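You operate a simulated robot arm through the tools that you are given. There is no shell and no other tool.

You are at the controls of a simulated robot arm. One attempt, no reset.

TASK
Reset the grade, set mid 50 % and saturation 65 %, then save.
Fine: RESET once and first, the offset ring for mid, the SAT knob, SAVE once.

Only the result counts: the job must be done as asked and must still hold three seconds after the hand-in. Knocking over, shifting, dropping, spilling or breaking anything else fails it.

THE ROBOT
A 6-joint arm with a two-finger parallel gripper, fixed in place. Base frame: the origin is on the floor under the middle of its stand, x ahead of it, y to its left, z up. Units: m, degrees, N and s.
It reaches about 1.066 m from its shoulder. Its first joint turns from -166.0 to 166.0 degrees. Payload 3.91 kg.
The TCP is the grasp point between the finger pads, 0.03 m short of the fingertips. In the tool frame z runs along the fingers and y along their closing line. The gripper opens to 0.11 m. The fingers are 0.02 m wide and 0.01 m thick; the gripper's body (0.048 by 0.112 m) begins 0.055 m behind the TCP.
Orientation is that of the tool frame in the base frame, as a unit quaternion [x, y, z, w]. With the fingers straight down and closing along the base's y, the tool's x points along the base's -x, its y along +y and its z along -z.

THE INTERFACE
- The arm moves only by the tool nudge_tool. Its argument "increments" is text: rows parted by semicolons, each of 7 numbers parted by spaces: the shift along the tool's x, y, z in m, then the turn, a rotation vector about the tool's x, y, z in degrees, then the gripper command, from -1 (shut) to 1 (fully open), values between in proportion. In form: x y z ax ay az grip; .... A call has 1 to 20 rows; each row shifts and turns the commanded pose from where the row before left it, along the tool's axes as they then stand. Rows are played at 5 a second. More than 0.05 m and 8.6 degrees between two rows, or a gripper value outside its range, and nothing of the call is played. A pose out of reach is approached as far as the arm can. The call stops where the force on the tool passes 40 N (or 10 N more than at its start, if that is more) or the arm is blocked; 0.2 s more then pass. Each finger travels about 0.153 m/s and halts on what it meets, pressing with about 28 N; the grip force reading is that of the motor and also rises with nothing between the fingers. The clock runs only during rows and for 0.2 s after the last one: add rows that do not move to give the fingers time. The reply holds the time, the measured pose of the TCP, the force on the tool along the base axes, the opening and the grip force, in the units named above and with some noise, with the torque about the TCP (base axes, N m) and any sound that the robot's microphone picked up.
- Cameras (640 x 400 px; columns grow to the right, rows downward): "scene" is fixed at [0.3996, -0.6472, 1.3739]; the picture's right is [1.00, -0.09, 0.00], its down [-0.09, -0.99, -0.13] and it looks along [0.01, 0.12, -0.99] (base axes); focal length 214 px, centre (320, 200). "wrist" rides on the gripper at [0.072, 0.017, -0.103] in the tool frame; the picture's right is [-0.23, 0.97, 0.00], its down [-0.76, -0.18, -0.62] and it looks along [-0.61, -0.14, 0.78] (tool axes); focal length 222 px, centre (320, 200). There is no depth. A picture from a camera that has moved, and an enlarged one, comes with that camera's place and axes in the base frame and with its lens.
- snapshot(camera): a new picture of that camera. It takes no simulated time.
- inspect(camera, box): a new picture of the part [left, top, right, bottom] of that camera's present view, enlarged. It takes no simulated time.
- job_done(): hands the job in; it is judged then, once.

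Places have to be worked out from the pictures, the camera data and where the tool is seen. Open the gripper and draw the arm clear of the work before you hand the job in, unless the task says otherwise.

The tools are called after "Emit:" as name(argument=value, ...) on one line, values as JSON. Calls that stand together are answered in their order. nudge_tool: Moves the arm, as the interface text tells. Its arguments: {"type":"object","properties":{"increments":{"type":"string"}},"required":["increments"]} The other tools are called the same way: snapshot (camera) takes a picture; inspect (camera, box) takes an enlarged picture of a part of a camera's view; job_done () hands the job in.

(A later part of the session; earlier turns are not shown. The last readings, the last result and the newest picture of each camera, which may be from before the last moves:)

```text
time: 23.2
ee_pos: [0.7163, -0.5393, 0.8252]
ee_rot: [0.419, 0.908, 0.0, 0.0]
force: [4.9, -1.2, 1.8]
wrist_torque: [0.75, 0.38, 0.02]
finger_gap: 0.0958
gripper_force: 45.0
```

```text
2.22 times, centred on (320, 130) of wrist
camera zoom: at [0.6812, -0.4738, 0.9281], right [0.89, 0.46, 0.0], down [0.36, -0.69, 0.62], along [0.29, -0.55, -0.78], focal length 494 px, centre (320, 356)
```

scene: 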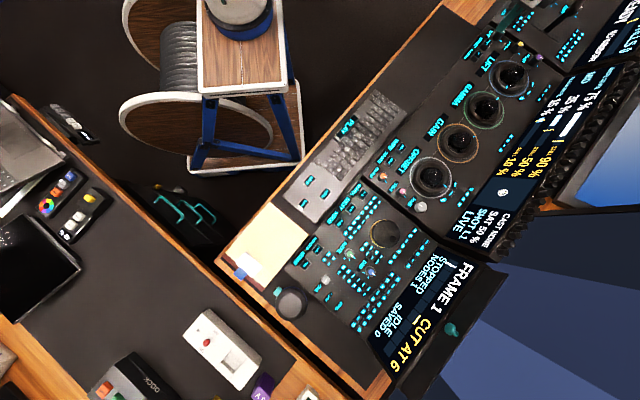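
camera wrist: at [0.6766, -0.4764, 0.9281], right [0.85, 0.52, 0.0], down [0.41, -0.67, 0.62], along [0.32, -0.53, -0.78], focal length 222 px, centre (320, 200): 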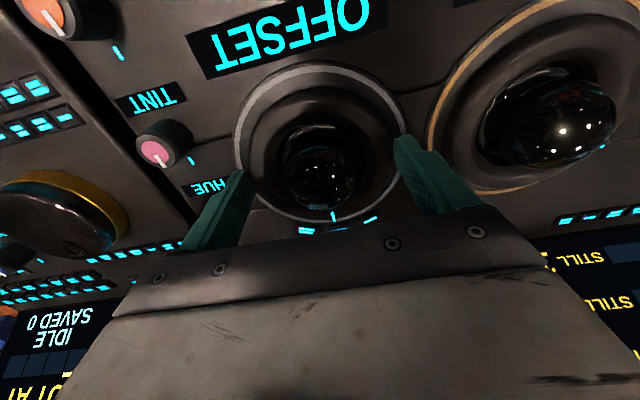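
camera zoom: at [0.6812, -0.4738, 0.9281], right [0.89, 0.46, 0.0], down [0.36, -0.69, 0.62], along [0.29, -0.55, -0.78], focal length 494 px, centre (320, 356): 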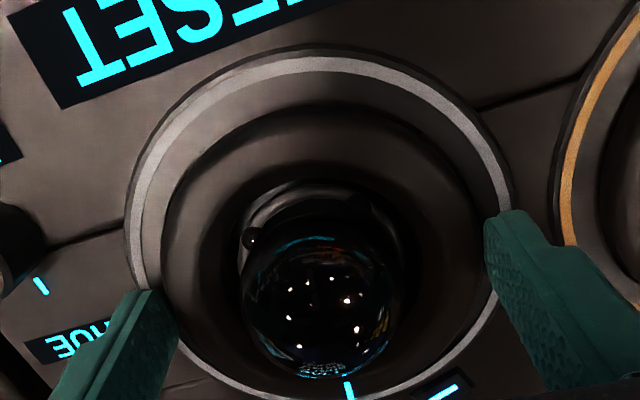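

The tick stayed fixed relative to the gripper camera so the ring turned with it, but MID still reads 45 %. I turn another +4°.

Emit:
nudge_tool(increments="0 0 0 0 0 2 0.6; 0 0 0 0 0 2 0.6; 0 0 0 0 0 0 0.6")

Emit:
inspect(camera="scene", box=[500, 60, 600, 180])

Emit:
inspect(camera="wrist", box=[210, 40, 430, 220])

```text
time: 24.0
ee_pos: [0.7155, -0.5389, 0.8243]
ee_rot: [0.451, 0.893, 0.0, 0.001]
force: [7.2, 0.1, -12.6]
wrist_torque: [-0.6, -1.33, 0.03]
finger_gap: 0.096
gripper_force: 45.4
```

```text
3.33 times, centred on (550, 120) of scene
camera zoom: at [0.3996, -0.6472, 1.3739], right [1.0, -0.09, 0.0], down [-0.09, -0.99, -0.13], along [0.01, 0.12, -0.99], focal length 715 px, centre (-447, 467)
```

zoom: 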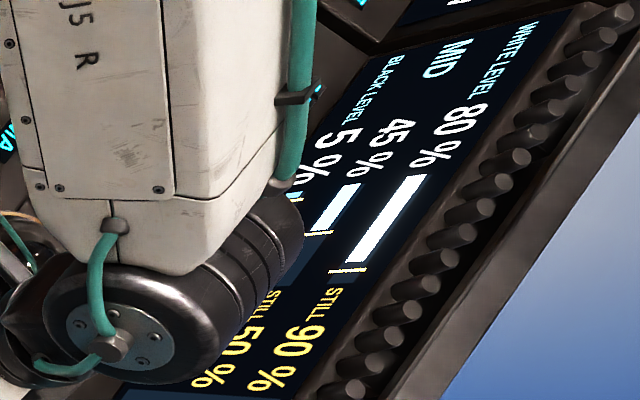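

```text
2.22 times, centred on (320, 130) of wrist
camera zoom: at [0.6861, -0.4716, 0.9282], right [0.92, 0.4, 0.0], down [0.31, -0.72, 0.62], along [0.25, -0.57, -0.78], focal length 494 px, centre (320, 356)
```

zoom: 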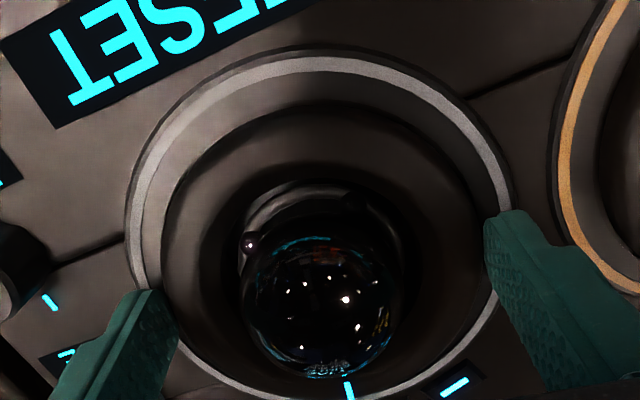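

MID still reads 45 % after 8°, and a vertical force of -12.6 N appeared. I take a still reading to see whether that force persists.

Emit:
nudge_tool(increments="0 0 0 0 0 0 0.6; 0 0 0 0 0 0 0.6")

Emit:
inspect(camera="scene", box=[400, 130, 500, 220])

```text
time: 24.6
ee_pos: [0.716, -0.5406, 0.8239]
ee_rot: [0.45, 0.893, 0.0, -0.001]
force: [9.6, 0.4, -16.6]
wrist_torque: [-0.22, -1.15, -0.04]
finger_gap: 0.0957
gripper_force: 45.1
```

```text
4.44 times, centred on (450, 175) of scene
camera zoom: at [0.3996, -0.6472, 1.3739], right [1.0, -0.09, 0.0], down [-0.09, -0.99, -0.13], along [0.01, 0.12, -0.99], focal length 953 px, centre (-258, 311)
```

zoom: 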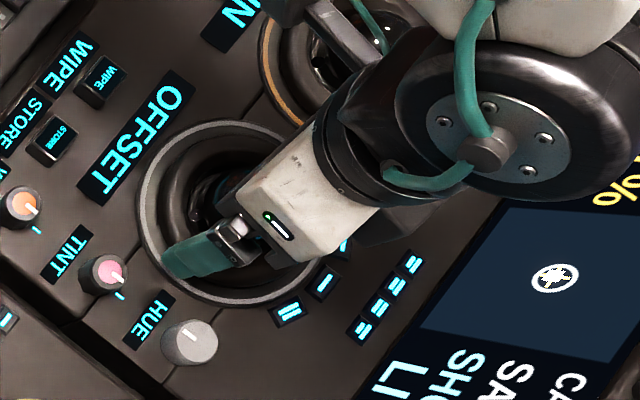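

Grip forces have built up, so I release briefly to let the arm settle and re-grip before turning on.

Emit:
nudge_tool(increments="0 0 0 0 0 0 0.95; 0 0 0 0 0 0 0.95; 0 0 0 0 0 0 0.95")

Emit:
inspect(camera="wrist", box=[210, 40, 430, 220])

Emit:
inspect(camera="scene", box=[500, 60, 600, 180])

```text
time: 25.4
ee_pos: [0.7162, -0.5395, 0.8257]
ee_rot: [0.45, 0.893, 0.0, 0.0]
force: [0.1, -0.1, 0.5]
wrist_torque: [0.0, 0.01, -0.01]
finger_gap: 0.1072
gripper_force: 0.0
```

```text
2.22 times, centred on (320, 130) of wrist
camera zoom: at [0.6856, -0.4716, 0.9292], right [0.92, 0.4, 0.0], down [0.31, -0.72, 0.62], along [0.25, -0.57, -0.78], focal length 494 px, centre (320, 356)
```

zoom: 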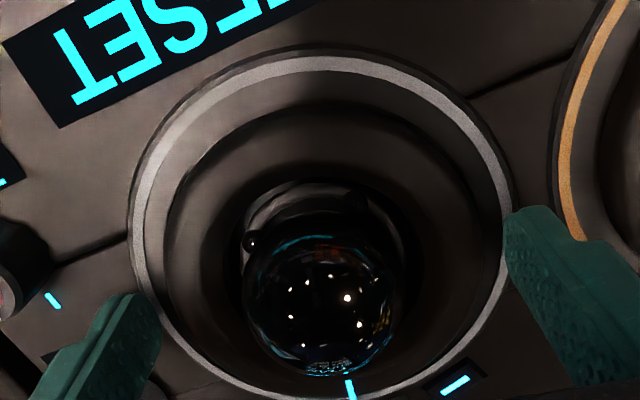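

```text
3.33 times, centred on (550, 120) of scene
camera zoom: at [0.3996, -0.6472, 1.3739], right [1.0, -0.09, 0.0], down [-0.09, -0.99, -0.13], along [0.01, 0.12, -0.99], focal length 715 px, centre (-447, 467)
```

zoom: 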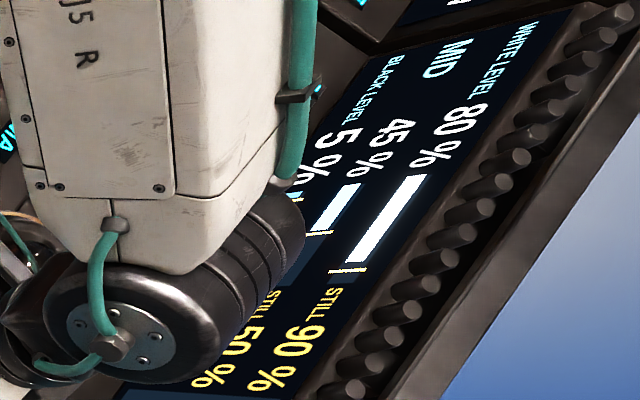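

Released: ring tick stayed where I turned it, MID still 45 %. I re-grip and rotate further, +6°.

Emit:
nudge_tool(increments="0 0 0 0 0 0 0.75; 0 0 0 0 0 0 0.65; 0 0 0 0 0 0 0.65; 0 0 0 0 0 2 0.65; 0 0 0 0 0 2 0.65; 0 0 0 0 0 2 0.65; 0 0 0 0 0 0 0.65")

Emit:
inspect(camera="scene", box=[500, 60, 600, 180])

Emit:
inspect(camera="wrist", box=[210, 40, 430, 220])

```text
time: 27.0
ee_pos: [0.7166, -0.5399, 0.826]
ee_rot: [0.496, 0.868, 0.0, 0.001]
force: [10.1, 3.6, 15.3]
wrist_torque: [0.83, 0.7, 0.02]
finger_gap: 0.0958
gripper_force: 45.4
```

```text
3.33 times, centred on (550, 120) of scene
camera zoom: at [0.3996, -0.6472, 1.3739], right [1.0, -0.09, 0.0], down [-0.09, -0.99, -0.13], along [0.01, 0.12, -0.99], focal length 715 px, centre (-447, 467)
```

zoom: 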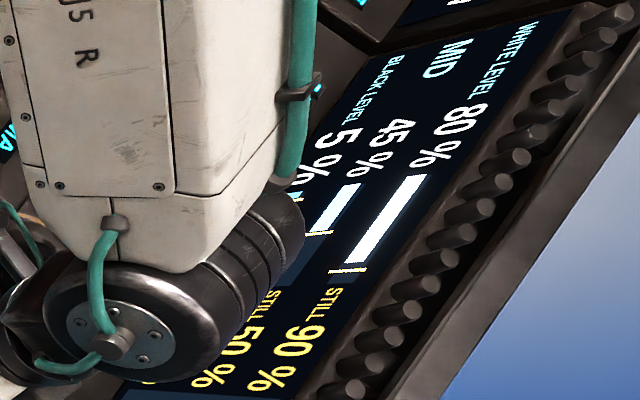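

```text
2.22 times, centred on (320, 130) of wrist
camera zoom: at [0.6932, -0.4683, 0.9289], right [0.95, 0.3, 0.0], down [0.23, -0.75, 0.62], along [0.19, -0.6, -0.78], focal length 494 px, centre (320, 356)
```

zoom: 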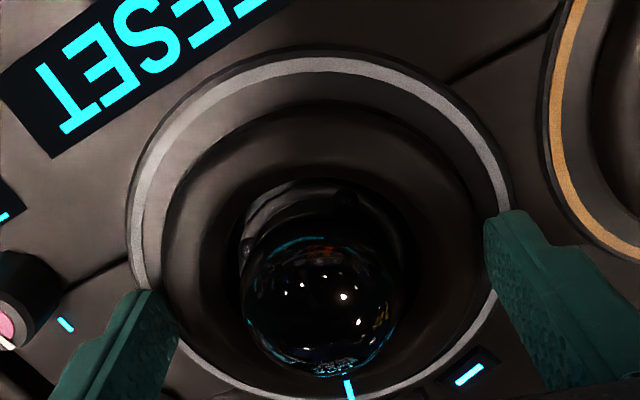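

Still 45 % at 14° in total. The ring clearly rotates with the fingers, so a coarser step per value is likely; I continue +6°.

Emit:
nudge_tool(increments="0 0 0 0 0 2 0.65; 0 0 0 0 0 2 0.65; 0 0 0 0 0 2 0.65; 0 0 0 0 0 0 0.65")

Emit:
inspect(camera="scene", box=[500, 60, 600, 180])

Emit:
inspect(camera="wrist", box=[210, 40, 430, 220])

```text
time: 28.0
ee_pos: [0.7167, -0.5393, 0.8262]
ee_rot: [0.542, 0.841, 0.0, 0.0]
force: [18.8, 10.8, 19.6]
wrist_torque: [-0.17, -0.31, 0.05]
finger_gap: 0.0958
gripper_force: 44.4
```

```text
3.33 times, centred on (550, 120) of scene
camera zoom: at [0.3996, -0.6472, 1.3739], right [1.0, -0.09, 0.0], down [-0.09, -0.99, -0.13], along [0.01, 0.12, -0.99], focal length 715 px, centre (-447, 467)
```

zoom: 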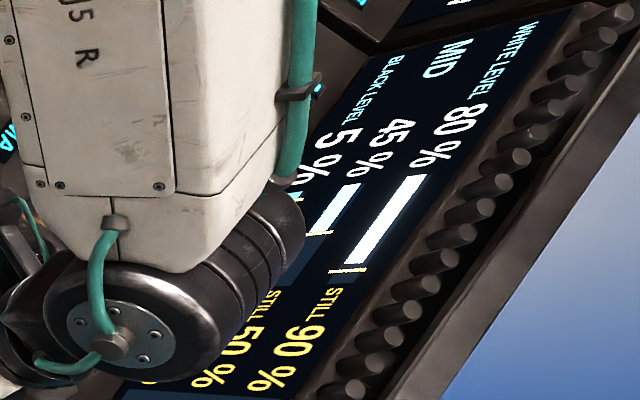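

```text
2.22 times, centred on (320, 130) of wrist
camera zoom: at [0.7009, -0.4663, 0.9289], right [0.98, 0.2, 0.0], down [0.15, -0.77, 0.62], along [0.12, -0.61, -0.78], focal length 494 px, centre (320, 356)
```

zoom: 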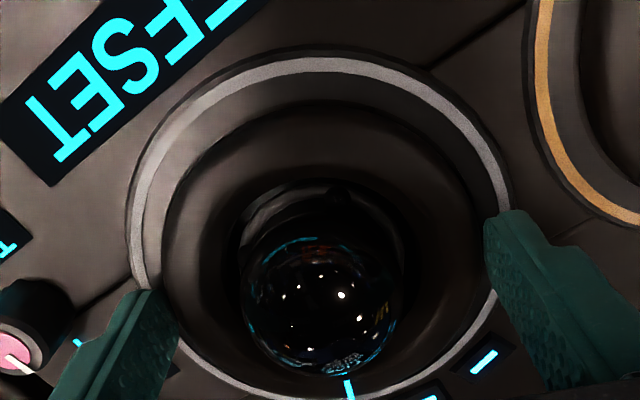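

No number change yet at 20°. I zoom more into the display to look at the bars and status lines for any subtle change.

Emit:
inspect(camera="scene", box=[530, 90, 580, 150])

Emit:
inspect(camera="scene", box=[460, 170, 540, 250])

Emit:
snapshot(camera="scene")

```text
6.67 times, centred on (555, 120) of scene
camera zoom: at [0.3996, -0.6472, 1.3739], right [1.0, -0.09, 0.0], down [-0.09, -0.99, -0.13], along [0.01, 0.12, -0.99], focal length 1430 px, centre (-1247, 733)
```

zoom: 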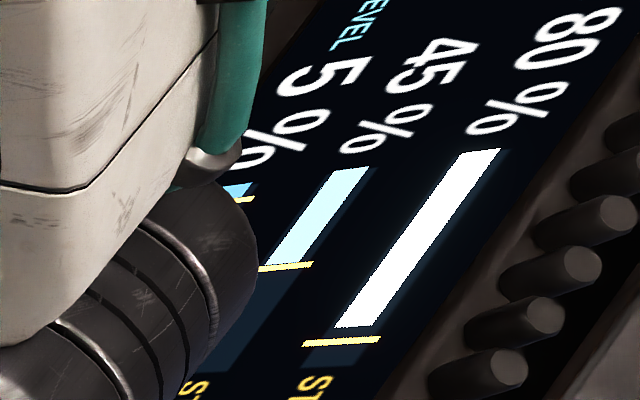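

```text
5.00 times, centred on (500, 210) of scene
camera zoom: at [0.3996, -0.6472, 1.3739], right [1.0, -0.09, 0.0], down [-0.09, -0.99, -0.13], along [0.01, 0.12, -0.99], focal length 1072 px, centre (-580, 150)
```

zoom: 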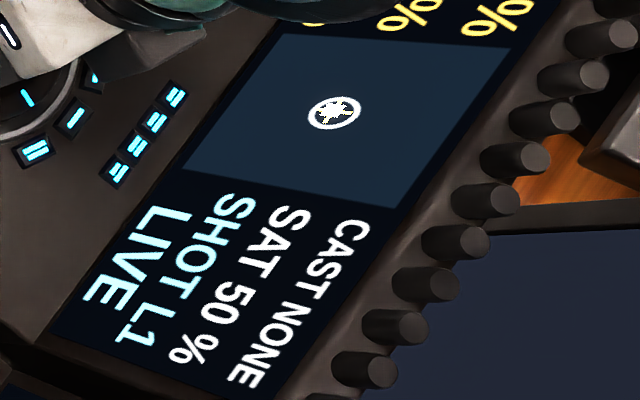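

```text
taken
```

scene: 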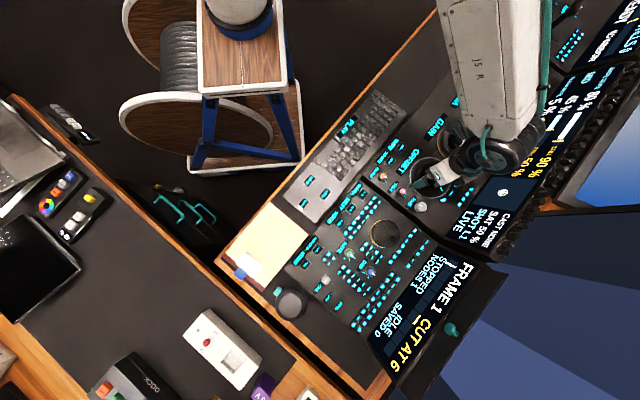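

The MID bar now appears to reach the yellow 50 % marker though the figure says 45 %, so the number may be coarse. I release to relieve the force, then compare the bar at high zoom.

Emit:
nudge_tool(increments="0 0 0 0 0 0 0.95; 0 0 0 0 0 0 0.95; 0 0 0 0 0 0 0.95")

Emit:
inspect(camera="scene", box=[545, 105, 575, 135])

Emit:
inspect(camera="wrist", box=[210, 40, 430, 220])

```text
time: 28.8
ee_pos: [0.7149, -0.5411, 0.8253]
ee_rot: [0.542, 0.841, 0.0, 0.001]
force: [-0.5, -0.2, -0.2]
wrist_torque: [0.05, -0.03, 0.02]
finger_gap: 0.1073
gripper_force: 0.1
```

```text
13.33 times, centred on (560, 120) of scene
camera zoom: at [0.3996, -0.6472, 1.3739], right [1.0, -0.09, 0.0], down [-0.09, -0.99, -0.13], along [0.01, 0.12, -0.99], focal length 2860 px, centre (-2880, 1267)
```

zoom: 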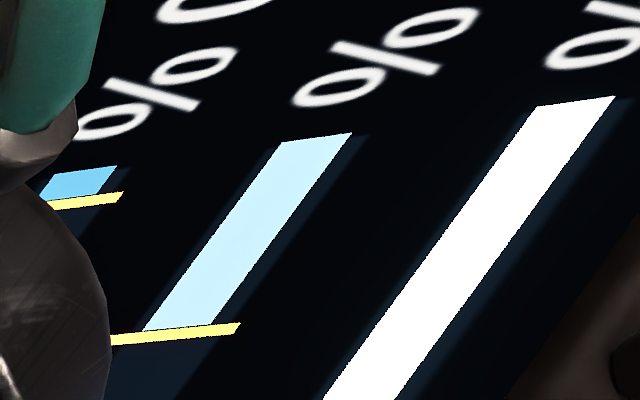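

```text
2.22 times, centred on (320, 130) of wrist
camera zoom: at [0.6994, -0.4678, 0.9278], right [0.98, 0.2, 0.0], down [0.15, -0.77, 0.62], along [0.12, -0.61, -0.78], focal length 494 px, centre (320, 356)
```

zoom: 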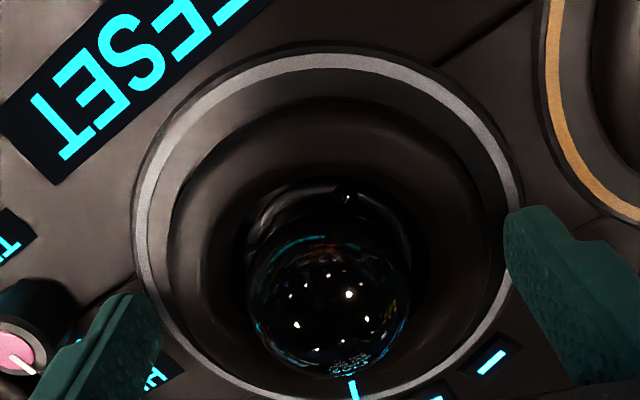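

At high zoom the MID bar nearly touches the 50 % mark. I re-grip and turn +3° more, then compare the bars at the same zoom.

Emit:
nudge_tool(increments="0 0 0 0 0 0 0.75; 0 0 0 0 0 0 0.65; 0 0 0 0 0 0 0.65; 0 0 0 0 0 1.5 0.65; 0 0 0 0 0 1.5 0.65; 0 0 0 0 0 0 0.65")

Emit:
inspect(camera="scene", box=[545, 105, 575, 135])

Emit:
inspect(camera="scene", box=[500, 60, 600, 180])

```text
time: 30.2
ee_pos: [0.7179, -0.5396, 0.8247]
ee_rot: [0.562, 0.827, 0.001, -0.001]
force: [18.7, 7.4, -4.8]
wrist_torque: [1.12, -0.46, 0.01]
finger_gap: 0.0957
gripper_force: 44.5
```

```text
13.33 times, centred on (560, 120) of scene
camera zoom: at [0.3996, -0.6472, 1.3739], right [1.0, -0.09, 0.0], down [-0.09, -0.99, -0.13], along [0.01, 0.12, -0.99], focal length 2860 px, centre (-2880, 1267)
```

zoom: 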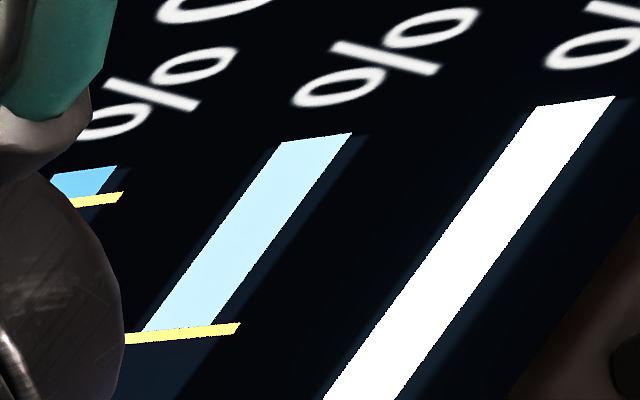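

```text
3.33 times, centred on (550, 120) of scene
camera zoom: at [0.3996, -0.6472, 1.3739], right [1.0, -0.09, 0.0], down [-0.09, -0.99, -0.13], along [0.01, 0.12, -0.99], focal length 715 px, centre (-447, 467)
```

zoom: 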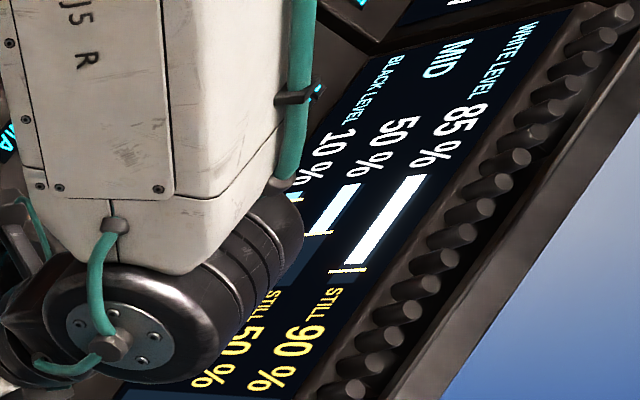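

MID now reads 50 % (85/50/10: offset shifts all three together). I check the bars closely to see where within the 50 % step we sit.

Emit:
inspect(camera="scene", box=[530, 90, 580, 150])

Emit:
inspect(camera="scene", box=[540, 120, 570, 150])

```text
6.67 times, centred on (555, 120) of scene
camera zoom: at [0.3996, -0.6472, 1.3739], right [1.0, -0.09, 0.0], down [-0.09, -0.99, -0.13], along [0.01, 0.12, -0.99], focal length 1430 px, centre (-1247, 733)
```

zoom: 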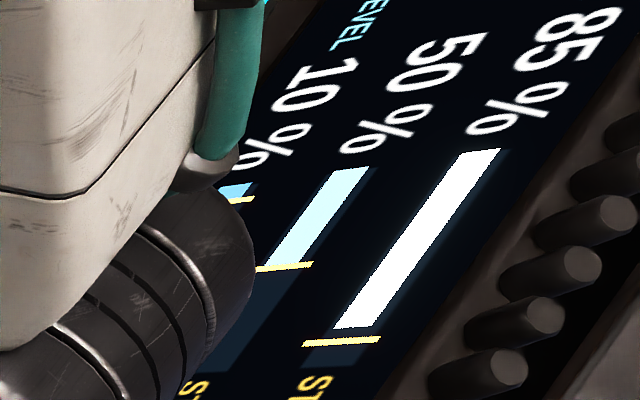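

```text
13.33 times, centred on (555, 135) of scene
camera zoom: at [0.3996, -0.6472, 1.3739], right [1.0, -0.09, 0.0], down [-0.09, -0.99, -0.13], along [0.01, 0.12, -0.99], focal length 2860 px, centre (-2813, 1067)
```

zoom: 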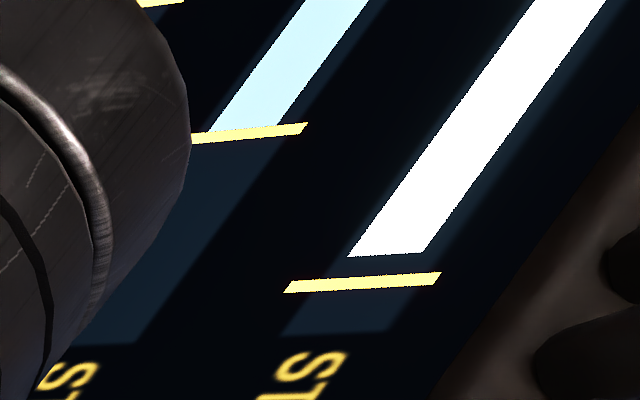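

The bars are continuous while the numbers round to 5 %, so the 50 % figure has just flipped at about 22° of turn (≈0.12 %/°); the true 50.0 % should be near 42°. I re-centre slightly (+1 mm along tool y), re-grip and turn on +9°.

Emit:
nudge_tool(increments="0 0 0 0 0 0 0.95; 0 0 0 0 0 0 0.95; 0 0.001 0 0 0 0 0.95; 0 0 0 0 0 0 0.75; 0 0 0 0 0 0 0.65; 0 0 0 0 0 0 0.65; 0 0 0 0 0 2.25 0.65; 0 0 0 0 0 2.25 0.65; 0 0 0 0 0 2.25 0.65; 0 0 0 0 0 2.25 0.65; 0 0 0 0 0 0 0.65")

Emit:
inspect(camera="scene", box=[540, 120, 570, 150])

Emit:
inspect(camera="scene", box=[530, 90, 580, 150])

Emit:
inspect(camera="wrist", box=[210, 40, 430, 220])

```text
time: 32.6
ee_pos: [0.7164, -0.5387, 0.8245]
ee_rot: [0.627, 0.779, 0.001, -0.001]
force: [3.4, 4.9, -9.8]
wrist_torque: [0.46, -1.33, 0.03]
finger_gap: 0.0957
gripper_force: 44.6
```

```text
13.33 times, centred on (555, 135) of scene
camera zoom: at [0.3996, -0.6472, 1.3739], right [1.0, -0.09, 0.0], down [-0.09, -0.99, -0.13], along [0.01, 0.12, -0.99], focal length 2860 px, centre (-2813, 1067)
```

zoom: 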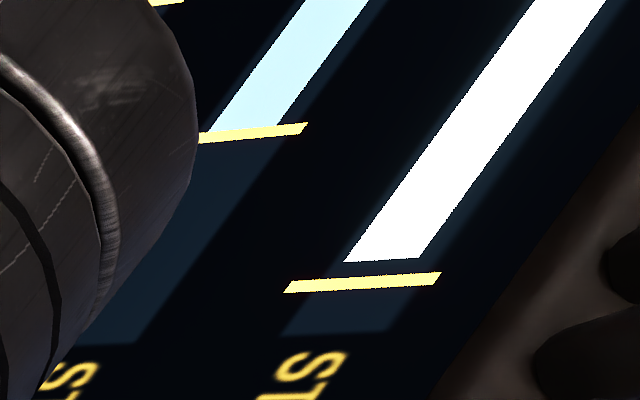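

```text
6.67 times, centred on (555, 120) of scene
camera zoom: at [0.3996, -0.6472, 1.3739], right [1.0, -0.09, 0.0], down [-0.09, -0.99, -0.13], along [0.01, 0.12, -0.99], focal length 1430 px, centre (-1247, 733)
```

zoom: 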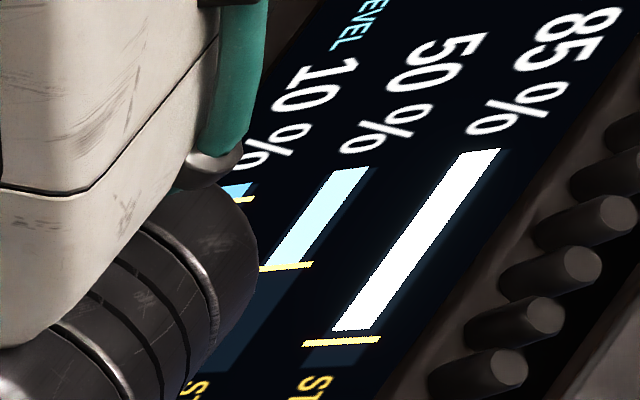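

```text
2.22 times, centred on (320, 130) of wrist
camera zoom: at [0.7171, -0.4647, 0.9284], right [1.0, -0.01, 0.0], down [-0.01, -0.78, 0.62], along [-0.01, -0.62, -0.78], focal length 494 px, centre (320, 356)
```

zoom: 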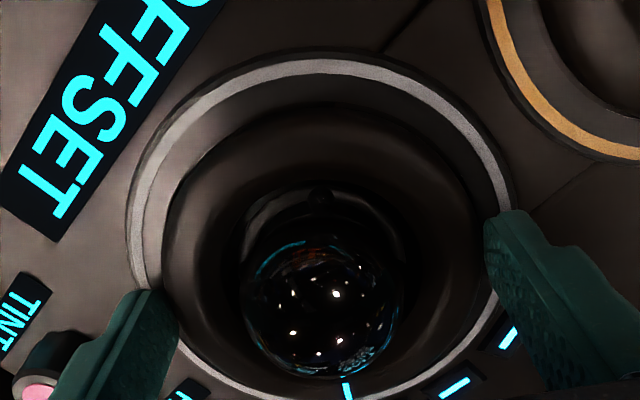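

The white bar end moved about 1.2 % over 9°, consistent with ~0.12 %/°. I turn a further +10° to centre at 50.0 %.

Emit:
nudge_tool(increments="0 0 0 0 0 2 0.65; 0 0 0 0 0 2 0.65; 0 0 0 0 0 2 0.65; 0 0 0 0 0 2 0.65; 0 0 0 0 0 2 0.65; 0 0 0 0 0 0 0.65")

Emit:
inspect(camera="scene", box=[540, 120, 570, 150])

Emit:
inspect(camera="scene", box=[530, 90, 580, 150])

Emit:
inspect(camera="wrist", box=[210, 40, 430, 220])

```text
time: 34.0
ee_pos: [0.7181, -0.5382, 0.8257]
ee_rot: [0.691, 0.722, -0.001, -0.001]
force: [0.3, 16.2, -6.7]
wrist_torque: [0.17, 0.0, 0.02]
finger_gap: 0.0957
gripper_force: 45.1
```

```text
13.33 times, centred on (555, 135) of scene
camera zoom: at [0.3996, -0.6472, 1.3739], right [1.0, -0.09, 0.0], down [-0.09, -0.99, -0.13], along [0.01, 0.12, -0.99], focal length 2860 px, centre (-2813, 1067)
```

zoom: 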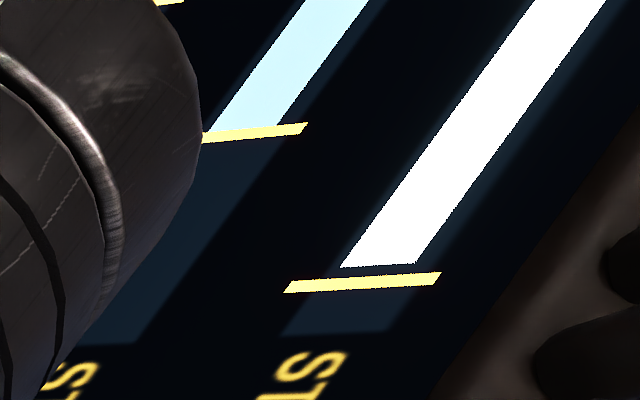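

```text
6.67 times, centred on (555, 120) of scene
camera zoom: at [0.3996, -0.6472, 1.3739], right [1.0, -0.09, 0.0], down [-0.09, -0.99, -0.13], along [0.01, 0.12, -0.99], focal length 1430 px, centre (-1247, 733)
```

zoom: 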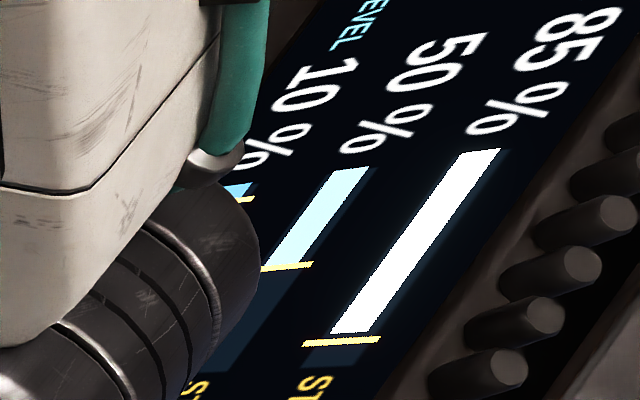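

```text
2.22 times, centred on (320, 130) of wrist
camera zoom: at [0.7304, -0.4659, 0.9284], right [0.98, -0.18, 0.0], down [-0.14, -0.77, 0.62], along [-0.12, -0.61, -0.78], focal length 494 px, centre (320, 356)
```

zoom: 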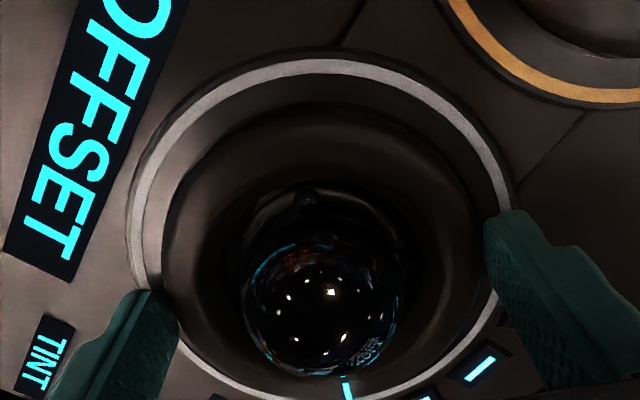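

MID sits at 50.0 % within about half a percent (bar end is under the 50 marker, 85/50/10 shown). I open the fingers, rise straight up and turn the wrist back for the SAT knob.

Emit:
nudge_tool(increments="0 0 0 0 0 0 1; 0 0 0 0 0 0 1; 0 0 0 0 0 0 1; 0 0 -0.01 0 0 0 1; 0 0 -0.03 0 0 0 1; 0 0 -0.05 0 0 0 1; 0 0 -0.05 0 0 0 1; 0 0 0 0 0 -7.2 1; 0 0 0 0 0 -7.2 1; 0 0 0 0 0 -7.2 1; 0 0 0 0 0 -7.2 1; 0 0 0 0 0 -7.2 1; 0 0 0 0 0 -7.2 1; 0 0 0 0 0 -7.2 1; 0 0 0 0 0 -7.2 1; 0 0 0 0 0 0 1")

Emit:
inspect(camera="scene", box=[440, 60, 620, 260])

Emit:
snapshot(camera="wrist")

```text
time: 37.4
ee_pos: [0.7159, -0.5395, 0.9642]
ee_rot: [0.257, 0.966, 0.0, 0.0]
force: [-0.6, -1.3, 0.5]
wrist_torque: [-0.02, -0.01, 0.0]
finger_gap: 0.1098
gripper_force: 0.0
```

```text
2.00 times, centred on (530, 160) of scene
camera zoom: at [0.3996, -0.6472, 1.3739], right [1.0, -0.09, 0.0], down [-0.09, -0.99, -0.13], along [0.01, 0.12, -0.99], focal length 429 px, centre (-100, 280)
```

zoom: 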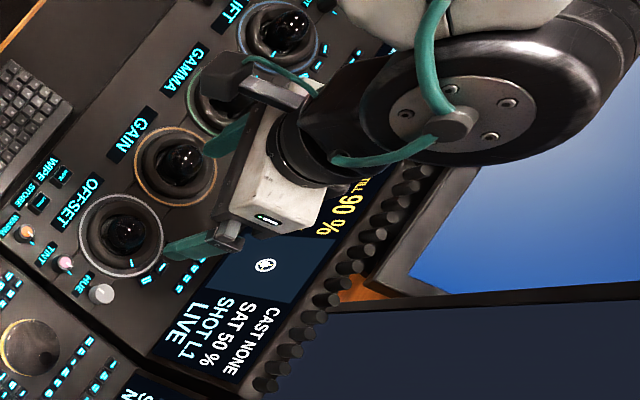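

```text
taken
camera wrist: at [0.6614, -0.4886, 1.0675], right [0.68, 0.73, 0.0], down [0.57, -0.53, 0.62], along [0.46, -0.42, -0.78], focal length 222 px, centre (320, 200)
```

wrist: 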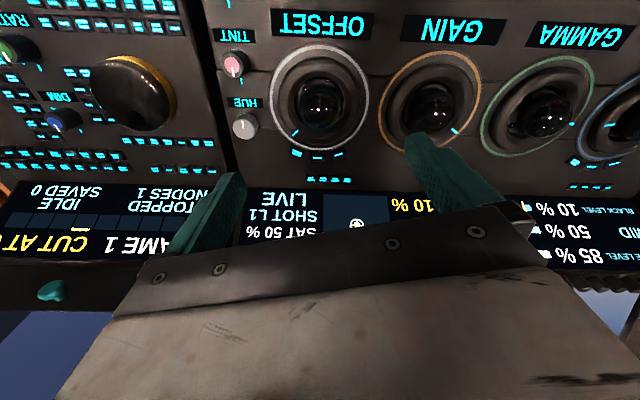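

MID holds at 50 %. I travel to above the SAT knob at about (0.985,-0.129) with the fingers at a 4 cm opening.

Emit:
nudge_tool(increments="-0.0027 0.0445 0 0 0 0 0.3; -0.0027 0.0445 0 0 0 0 -0.27; -0.0027 0.0445 0 0 0 0 -0.27; -0.0027 0.0445 0 0 0 0 -0.27; -0.0027 0.0445 0 0 0 0 -0.27; -0.0027 0.0445 0 0 0 0 -0.27; -0.0027 0.0445 0 0 0 0 -0.27; -0.0027 0.0445 0 0 0 0 -0.27; -0.0027 0.0445 0 0 0 0 -0.27; -0.0027 0.0445 0 0 0 0 -0.27; -0.0027 0.0445 0 0 0 0 -0.27; 0 0 0 0 0 0 -0.27")

Emit:
snapshot(camera="wrist")

Emit:
inspect(camera="wrist", box=[250, 40, 390, 160])

Emit:
inspect(camera="scene", box=[440, 60, 620, 260])

```text
time: 40.0
ee_pos: [0.9887, -0.1319, 0.9635]
ee_rot: [0.258, 0.966, 0.0, 0.0]
force: [0.8, 0.0, 0.4]
wrist_torque: [-0.01, 0.03, -0.01]
finger_gap: 0.0401
gripper_force: 0.1
```

```text
taken
camera wrist: at [0.9342, -0.0809, 1.067], right [0.68, 0.73, 0.0], down [0.57, -0.53, 0.62], along [0.46, -0.43, -0.78], focal length 222 px, centre (320, 200)
```

wrist: 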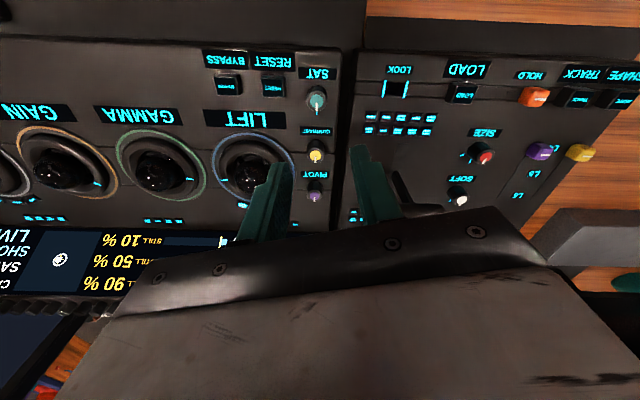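

```text
3.33 times, centred on (320, 100) of wrist
camera zoom: at [0.9342, -0.0809, 1.067], right [0.68, 0.73, 0.0], down [0.57, -0.53, 0.62], along [0.46, -0.43, -0.78], focal length 740 px, centre (320, 533)
```

zoom: 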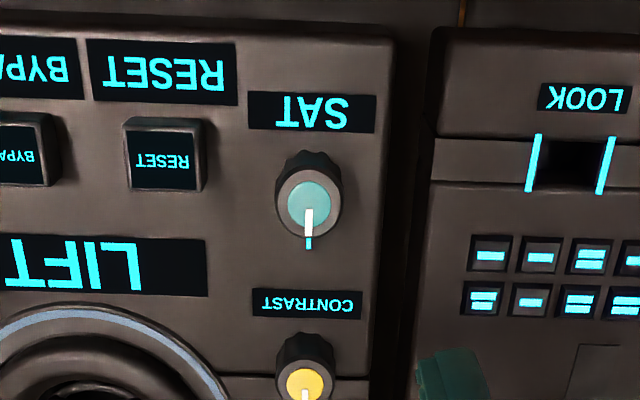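

```text
2.00 times, centred on (530, 160) of scene
camera zoom: at [0.3996, -0.6472, 1.3739], right [1.0, -0.09, 0.0], down [-0.09, -0.99, -0.13], along [0.01, 0.12, -0.99], focal length 429 px, centre (-100, 280)
```

zoom: 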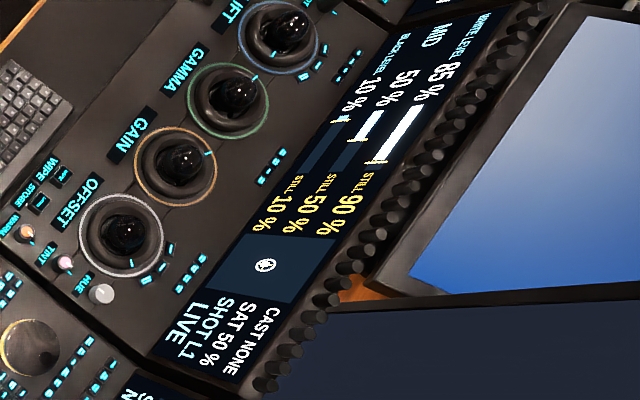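

The SAT knob centre works out to about (0.980,-0.129), i.e. ~9.5 mm toward the operator and ~2.5 mm left of the tool axis. I correct, descend to ~5 cm above, and re-check.

Emit:
nudge_tool(increments="0.0095 -0.0025 0.02 0 0 0 -0.27; 0 0 0.03 0 0 0 -0.27; 0 0 0.028 0 0 0 -0.27; 0 0 0 0 0 0 -0.27")

Emit:
inspect(camera="wrist", box=[230, 40, 410, 200])

Emit:
inspect(camera="scene", box=[460, 0, 540, 60])

Emit:
inspect(camera="scene", box=[520, 90, 590, 180])

```text
time: 41.0
ee_pos: [0.9782, -0.1273, 0.8848]
ee_rot: [0.258, 0.966, 0.0, 0.0]
force: [-0.4, -1.2, 0.4]
wrist_torque: [-0.01, 0.02, 0.01]
finger_gap: 0.0403
gripper_force: 0.1
```

```text
2.50 times, centred on (320, 120) of wrist
camera zoom: at [0.9233, -0.0779, 0.9887], right [0.68, 0.73, 0.0], down [0.57, -0.53, 0.62], along [0.46, -0.43, -0.78], focal length 555 px, centre (320, 400)
```

zoom: 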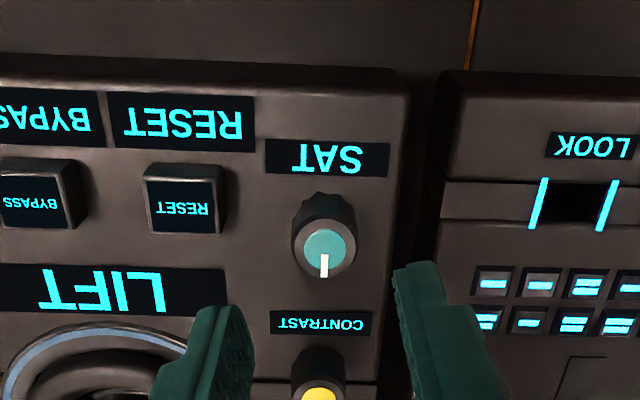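

```text
6.67 times, centred on (500, 30) of scene
camera zoom: at [0.3996, -0.6472, 1.3739], right [1.0, -0.09, 0.0], down [-0.09, -0.99, -0.13], along [0.01, 0.12, -0.99], focal length 1430 px, centre (-880, 1333)
```

zoom: 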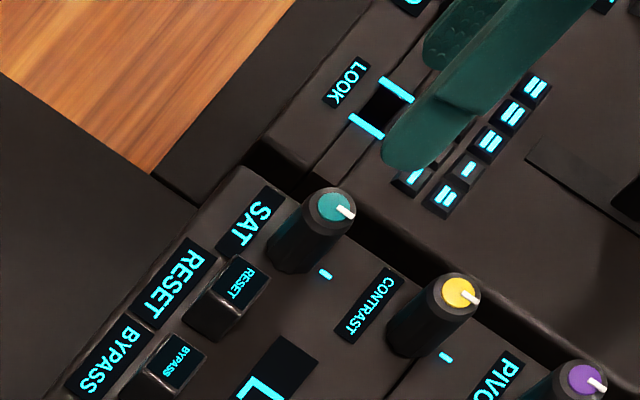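

```text
4.44 times, centred on (555, 135) of scene
camera zoom: at [0.3996, -0.6472, 1.3739], right [1.0, -0.09, 0.0], down [-0.09, -0.99, -0.13], along [0.01, 0.12, -0.99], focal length 953 px, centre (-724, 489)
```

zoom: 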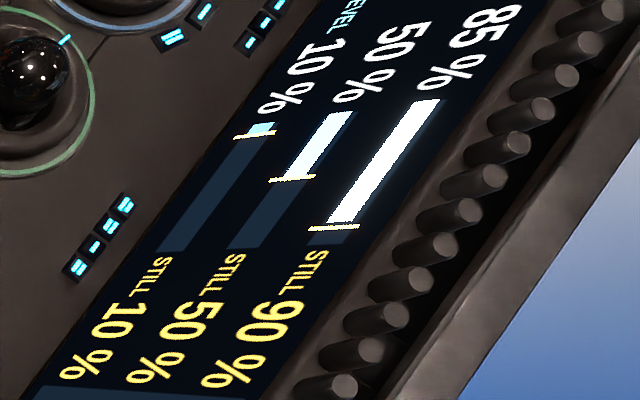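

The knob is on axis to within ~2 mm laterally. I nudge +1.5 mm in y and descend so the fingers straddle the knob, stopping with the tips ~15 mm below its top.

Emit:
nudge_tool(increments="0 0.0015 0.02 0 0 0 -0.27; 0 0 0.02 0 0 0 -0.27; 0 0 0.006 0 0 0 -0.27; 0 0 0.004 0 0 0 -0.27; 0 0 0.004 0 0 0 -0.27; 0 0 0 0 0 0 -0.27")

Emit:
inspect(camera="wrist", box=[230, 60, 410, 220])

Emit:
inspect(camera="scene", box=[460, 0, 540, 60])

```text
time: 42.4
ee_pos: [0.9789, -0.1261, 0.834]
ee_rot: [0.258, 0.966, 0.0, 0.001]
force: [0.0, -1.3, -0.5]
wrist_torque: [0.0, 0.02, 0.01]
finger_gap: 0.0401
gripper_force: 0.1
```

```text
2.50 times, centred on (320, 140) of wrist
camera zoom: at [0.924, -0.0762, 0.9362], right [0.68, 0.73, 0.0], down [0.57, -0.53, 0.62], along [0.46, -0.43, -0.78], focal length 555 px, centre (320, 350)
```

zoom: 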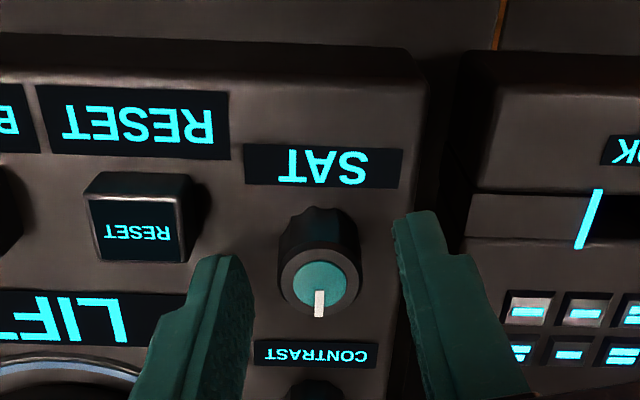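

```text
6.67 times, centred on (500, 30) of scene
camera zoom: at [0.3996, -0.6472, 1.3739], right [1.0, -0.09, 0.0], down [-0.09, -0.99, -0.13], along [0.01, 0.12, -0.99], focal length 1430 px, centre (-880, 1333)
```

zoom: 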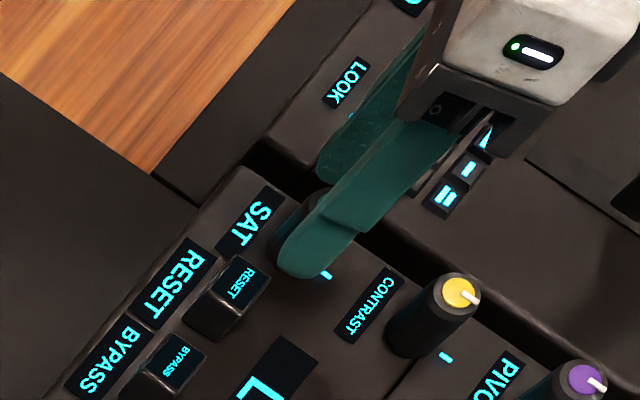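

The fingers straddle SAT with good clearance. I lower 5 mm more and close on the knob.

Emit:
nudge_tool(increments="-0.001 0 0.003 0 0 0 -0.27; 0 0 0.002 0 0 0 -0.27; 0 0 0 0 0 0 -0.45; 0 0 0 0 0 0 -0.6; 0 0 0 0 0 0 -0.75; 0 0 0 0 0 0 -0.75")

Emit:
inspect(camera="wrist", box=[230, 60, 410, 220])

Emit:
inspect(camera="scene", box=[440, 60, 620, 260])

```text
time: 43.8
ee_pos: [0.979, -0.1268, 0.8272]
ee_rot: [0.259, 0.966, -0.001, -0.001]
force: [-8.3, -8.7, -0.4]
wrist_torque: [-0.14, 0.26, -0.05]
finger_gap: 0.0221
gripper_force: 45.0
```

```text
2.50 times, centred on (320, 140) of wrist
camera zoom: at [0.9237, -0.0767, 0.9313], right [0.68, 0.73, 0.0], down [0.57, -0.53, 0.62], along [0.45, -0.43, -0.78], focal length 555 px, centre (320, 350)
```

zoom: 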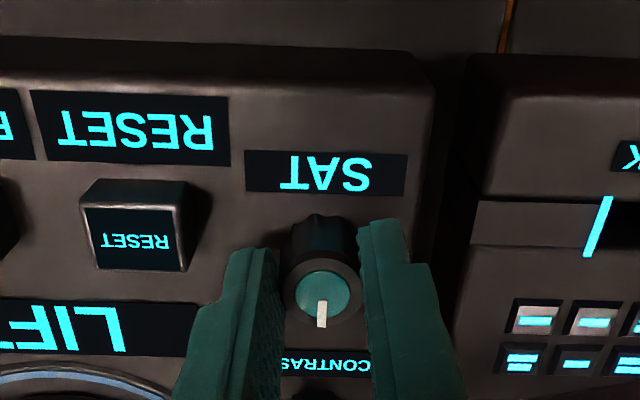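

```text
2.00 times, centred on (530, 160) of scene
camera zoom: at [0.3996, -0.6472, 1.3739], right [1.0, -0.09, 0.0], down [-0.09, -0.99, -0.13], along [0.01, 0.12, -0.99], focal length 429 px, centre (-100, 280)
```

zoom: 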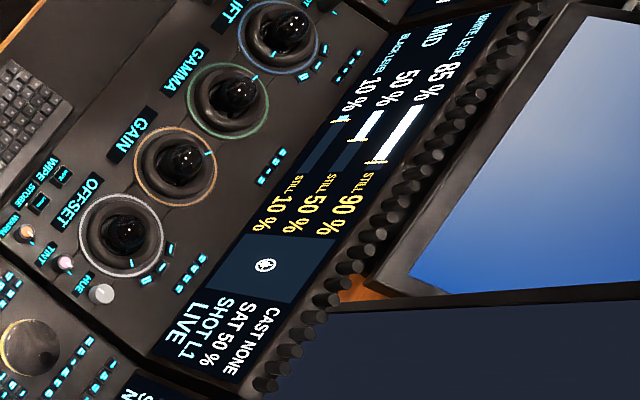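

SAT is gripped (gap 22 mm). I shift -0.5 mm in y to ease the side load and turn +10° clockwise, then read SAT.

Emit:
nudge_tool(increments="0 -0.0005 0 0 0 0 -0.75; 0 0 0 0 0 2.5 -0.75; 0 0 0 0 0 2.5 -0.75; 0 0 0 0 0 2.5 -0.75; 0 0 0 0 0 2.5 -0.75; 0 0 0 0 0 0 -0.75")

Emit:
inspect(camera="scene", box=[440, 60, 620, 260])

Emit:
inspect(camera="wrist", box=[230, 60, 410, 220])

```text
time: 45.2
ee_pos: [0.9786, -0.1272, 0.8286]
ee_rot: [0.342, 0.94, -0.001, 0.001]
force: [11.8, -13.1, -3.5]
wrist_torque: [0.2, 0.2, 0.0]
finger_gap: 0.0221
gripper_force: 44.5
```

```text
2.00 times, centred on (530, 160) of scene
camera zoom: at [0.3996, -0.6472, 1.3739], right [1.0, -0.09, 0.0], down [-0.09, -0.99, -0.13], along [0.01, 0.12, -0.99], focal length 429 px, centre (-100, 280)
```

zoom: 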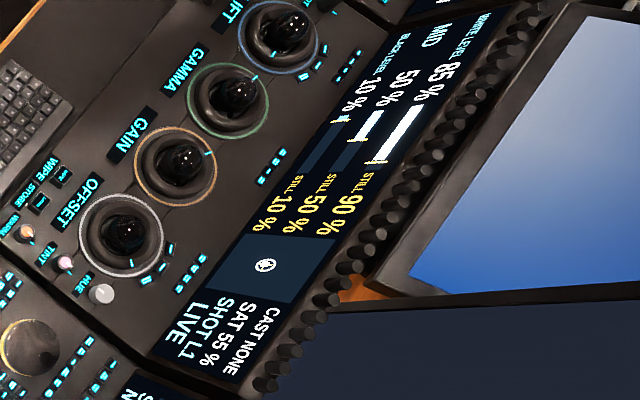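

```text
2.50 times, centred on (320, 140) of wrist
camera zoom: at [0.9333, -0.0676, 0.9312], right [0.8, 0.6, 0.0], down [0.47, -0.63, 0.62], along [0.38, -0.5, -0.78], focal length 555 px, centre (320, 350)
```

zoom: 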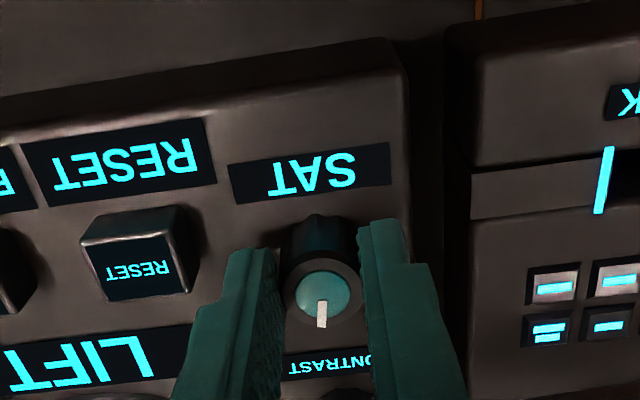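

SAT reads 55 % after 10°, also rounded to 5 %, so ~0.33–0.37 %/° likely. I shift 1 mm toward +n to relieve side force, and turn on +8° before searching for the next flip.

Emit:
nudge_tool(increments="-0.001 0 0 0 0 0 -0.75; 0 0 0 0 0 2 -0.75; 0 0 0 0 0 2 -0.75; 0 0 0 0 0 2 -0.75; 0 0 0 0 0 2 -0.75; 0 0 0 0 0 0 -0.75")

Emit:
inspect(camera="scene", box=[460, 190, 520, 250])

```text
time: 46.6
ee_pos: [0.9788, -0.1267, 0.8281]
ee_rot: [0.406, 0.914, 0.0, -0.001]
force: [11.4, -2.6, 3.2]
wrist_torque: [0.93, 0.59, 0.03]
finger_gap: 0.0221
gripper_force: 45.2
```

```text
6.67 times, centred on (490, 220) of scene
camera zoom: at [0.3996, -0.6472, 1.3739], right [1.0, -0.09, 0.0], down [-0.09, -0.99, -0.13], along [0.01, 0.12, -0.99], focal length 1430 px, centre (-813, 67)
```

zoom: 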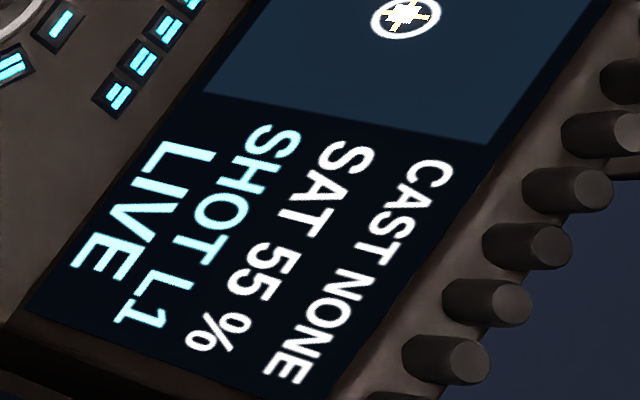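

Still 55 % at 18°. I turn +2° more and read.

Emit:
nudge_tool(increments="0 0 0 0 0 2 -0.75; 0 0 0 0 0 0 -0.75")

Emit:
inspect(camera="scene", box=[460, 190, 520, 250])

```text
time: 47.2
ee_pos: [0.9798, -0.1261, 0.8289]
ee_rot: [0.422, 0.907, 0.0, 0.0]
force: [13.8, -0.5, 3.0]
wrist_torque: [0.7, 0.12, 0.03]
finger_gap: 0.0222
gripper_force: 44.7
```

```text
6.67 times, centred on (490, 220) of scene
camera zoom: at [0.3996, -0.6472, 1.3739], right [1.0, -0.09, 0.0], down [-0.09, -0.99, -0.13], along [0.01, 0.12, -0.99], focal length 1430 px, centre (-813, 67)
```

zoom: 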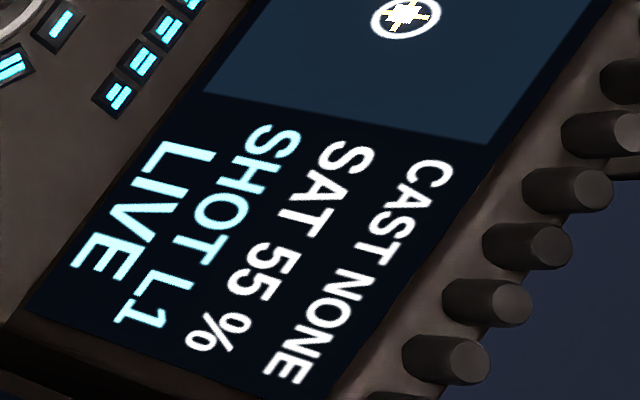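

Still 55 % at 20°. Continue +2°.

Emit:
nudge_tool(increments="0 0 0 0 0 2 -0.75; 0 0 0 0 0 0 -0.75")

Emit:
inspect(camera="scene", box=[460, 190, 520, 250])

Emit:
inspect(camera="wrist", box=[230, 60, 410, 220])

```text
time: 47.8
ee_pos: [0.9799, -0.1267, 0.8272]
ee_rot: [0.437, 0.899, 0.0, 0.0]
force: [7.6, 3.5, 6.0]
wrist_torque: [-0.41, -0.49, 0.02]
finger_gap: 0.022
gripper_force: 45.1
```

```text
6.67 times, centred on (490, 220) of scene
camera zoom: at [0.3996, -0.6472, 1.3739], right [1.0, -0.09, 0.0], down [-0.09, -0.99, -0.13], along [0.01, 0.12, -0.99], focal length 1430 px, centre (-813, 67)
```

zoom: 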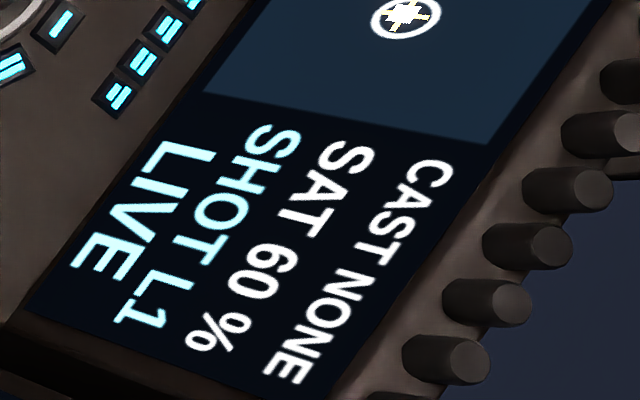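

```text
2.50 times, centred on (320, 140) of wrist
camera zoom: at [0.9472, -0.0592, 0.9312], right [0.91, 0.42, 0.0], down [0.33, -0.71, 0.62], along [0.26, -0.57, -0.78], focal length 555 px, centre (320, 350)
```

zoom: 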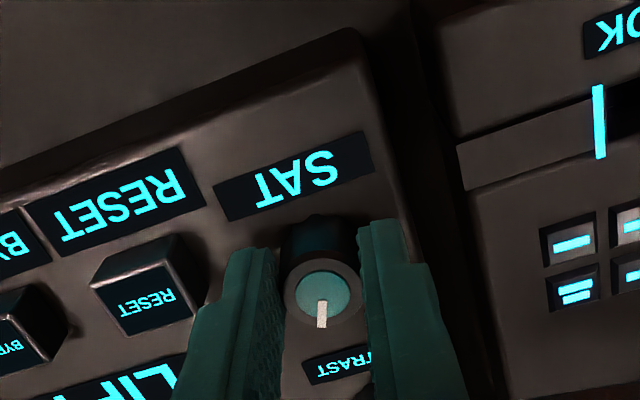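

SAT flipped to 60 % between 20° and 22° (57.5 % threshold at ~21°), so ≈0.357 %/° and 65.0 % should be near 41–42°. I turn +12° and read.

Emit:
nudge_tool(increments="0 0 0 0 0 2 -0.75; 0 0 0 0 0 2 -0.75; 0 0 0 0 0 2 -0.75; 0 0 0 0 0 2 -0.75; 0 0 0 0 0 2 -0.75; 0 0 0 0 0 2 -0.75; 0 0 0 0 0 0 -0.75")

Emit:
inspect(camera="scene", box=[460, 190, 520, 250])

```text
time: 49.4
ee_pos: [0.9797, -0.1261, 0.8278]
ee_rot: [0.53, 0.848, 0.0, 0.001]
force: [19.0, 12.2, 9.0]
wrist_torque: [0.61, -0.22, 0.12]
finger_gap: 0.0222
gripper_force: 45.2
```

```text
6.67 times, centred on (490, 220) of scene
camera zoom: at [0.3996, -0.6472, 1.3739], right [1.0, -0.09, 0.0], down [-0.09, -0.99, -0.13], along [0.01, 0.12, -0.99], focal length 1430 px, centre (-813, 67)
```

zoom: 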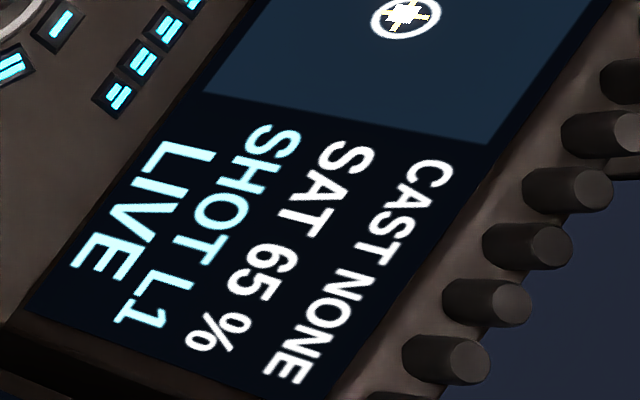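

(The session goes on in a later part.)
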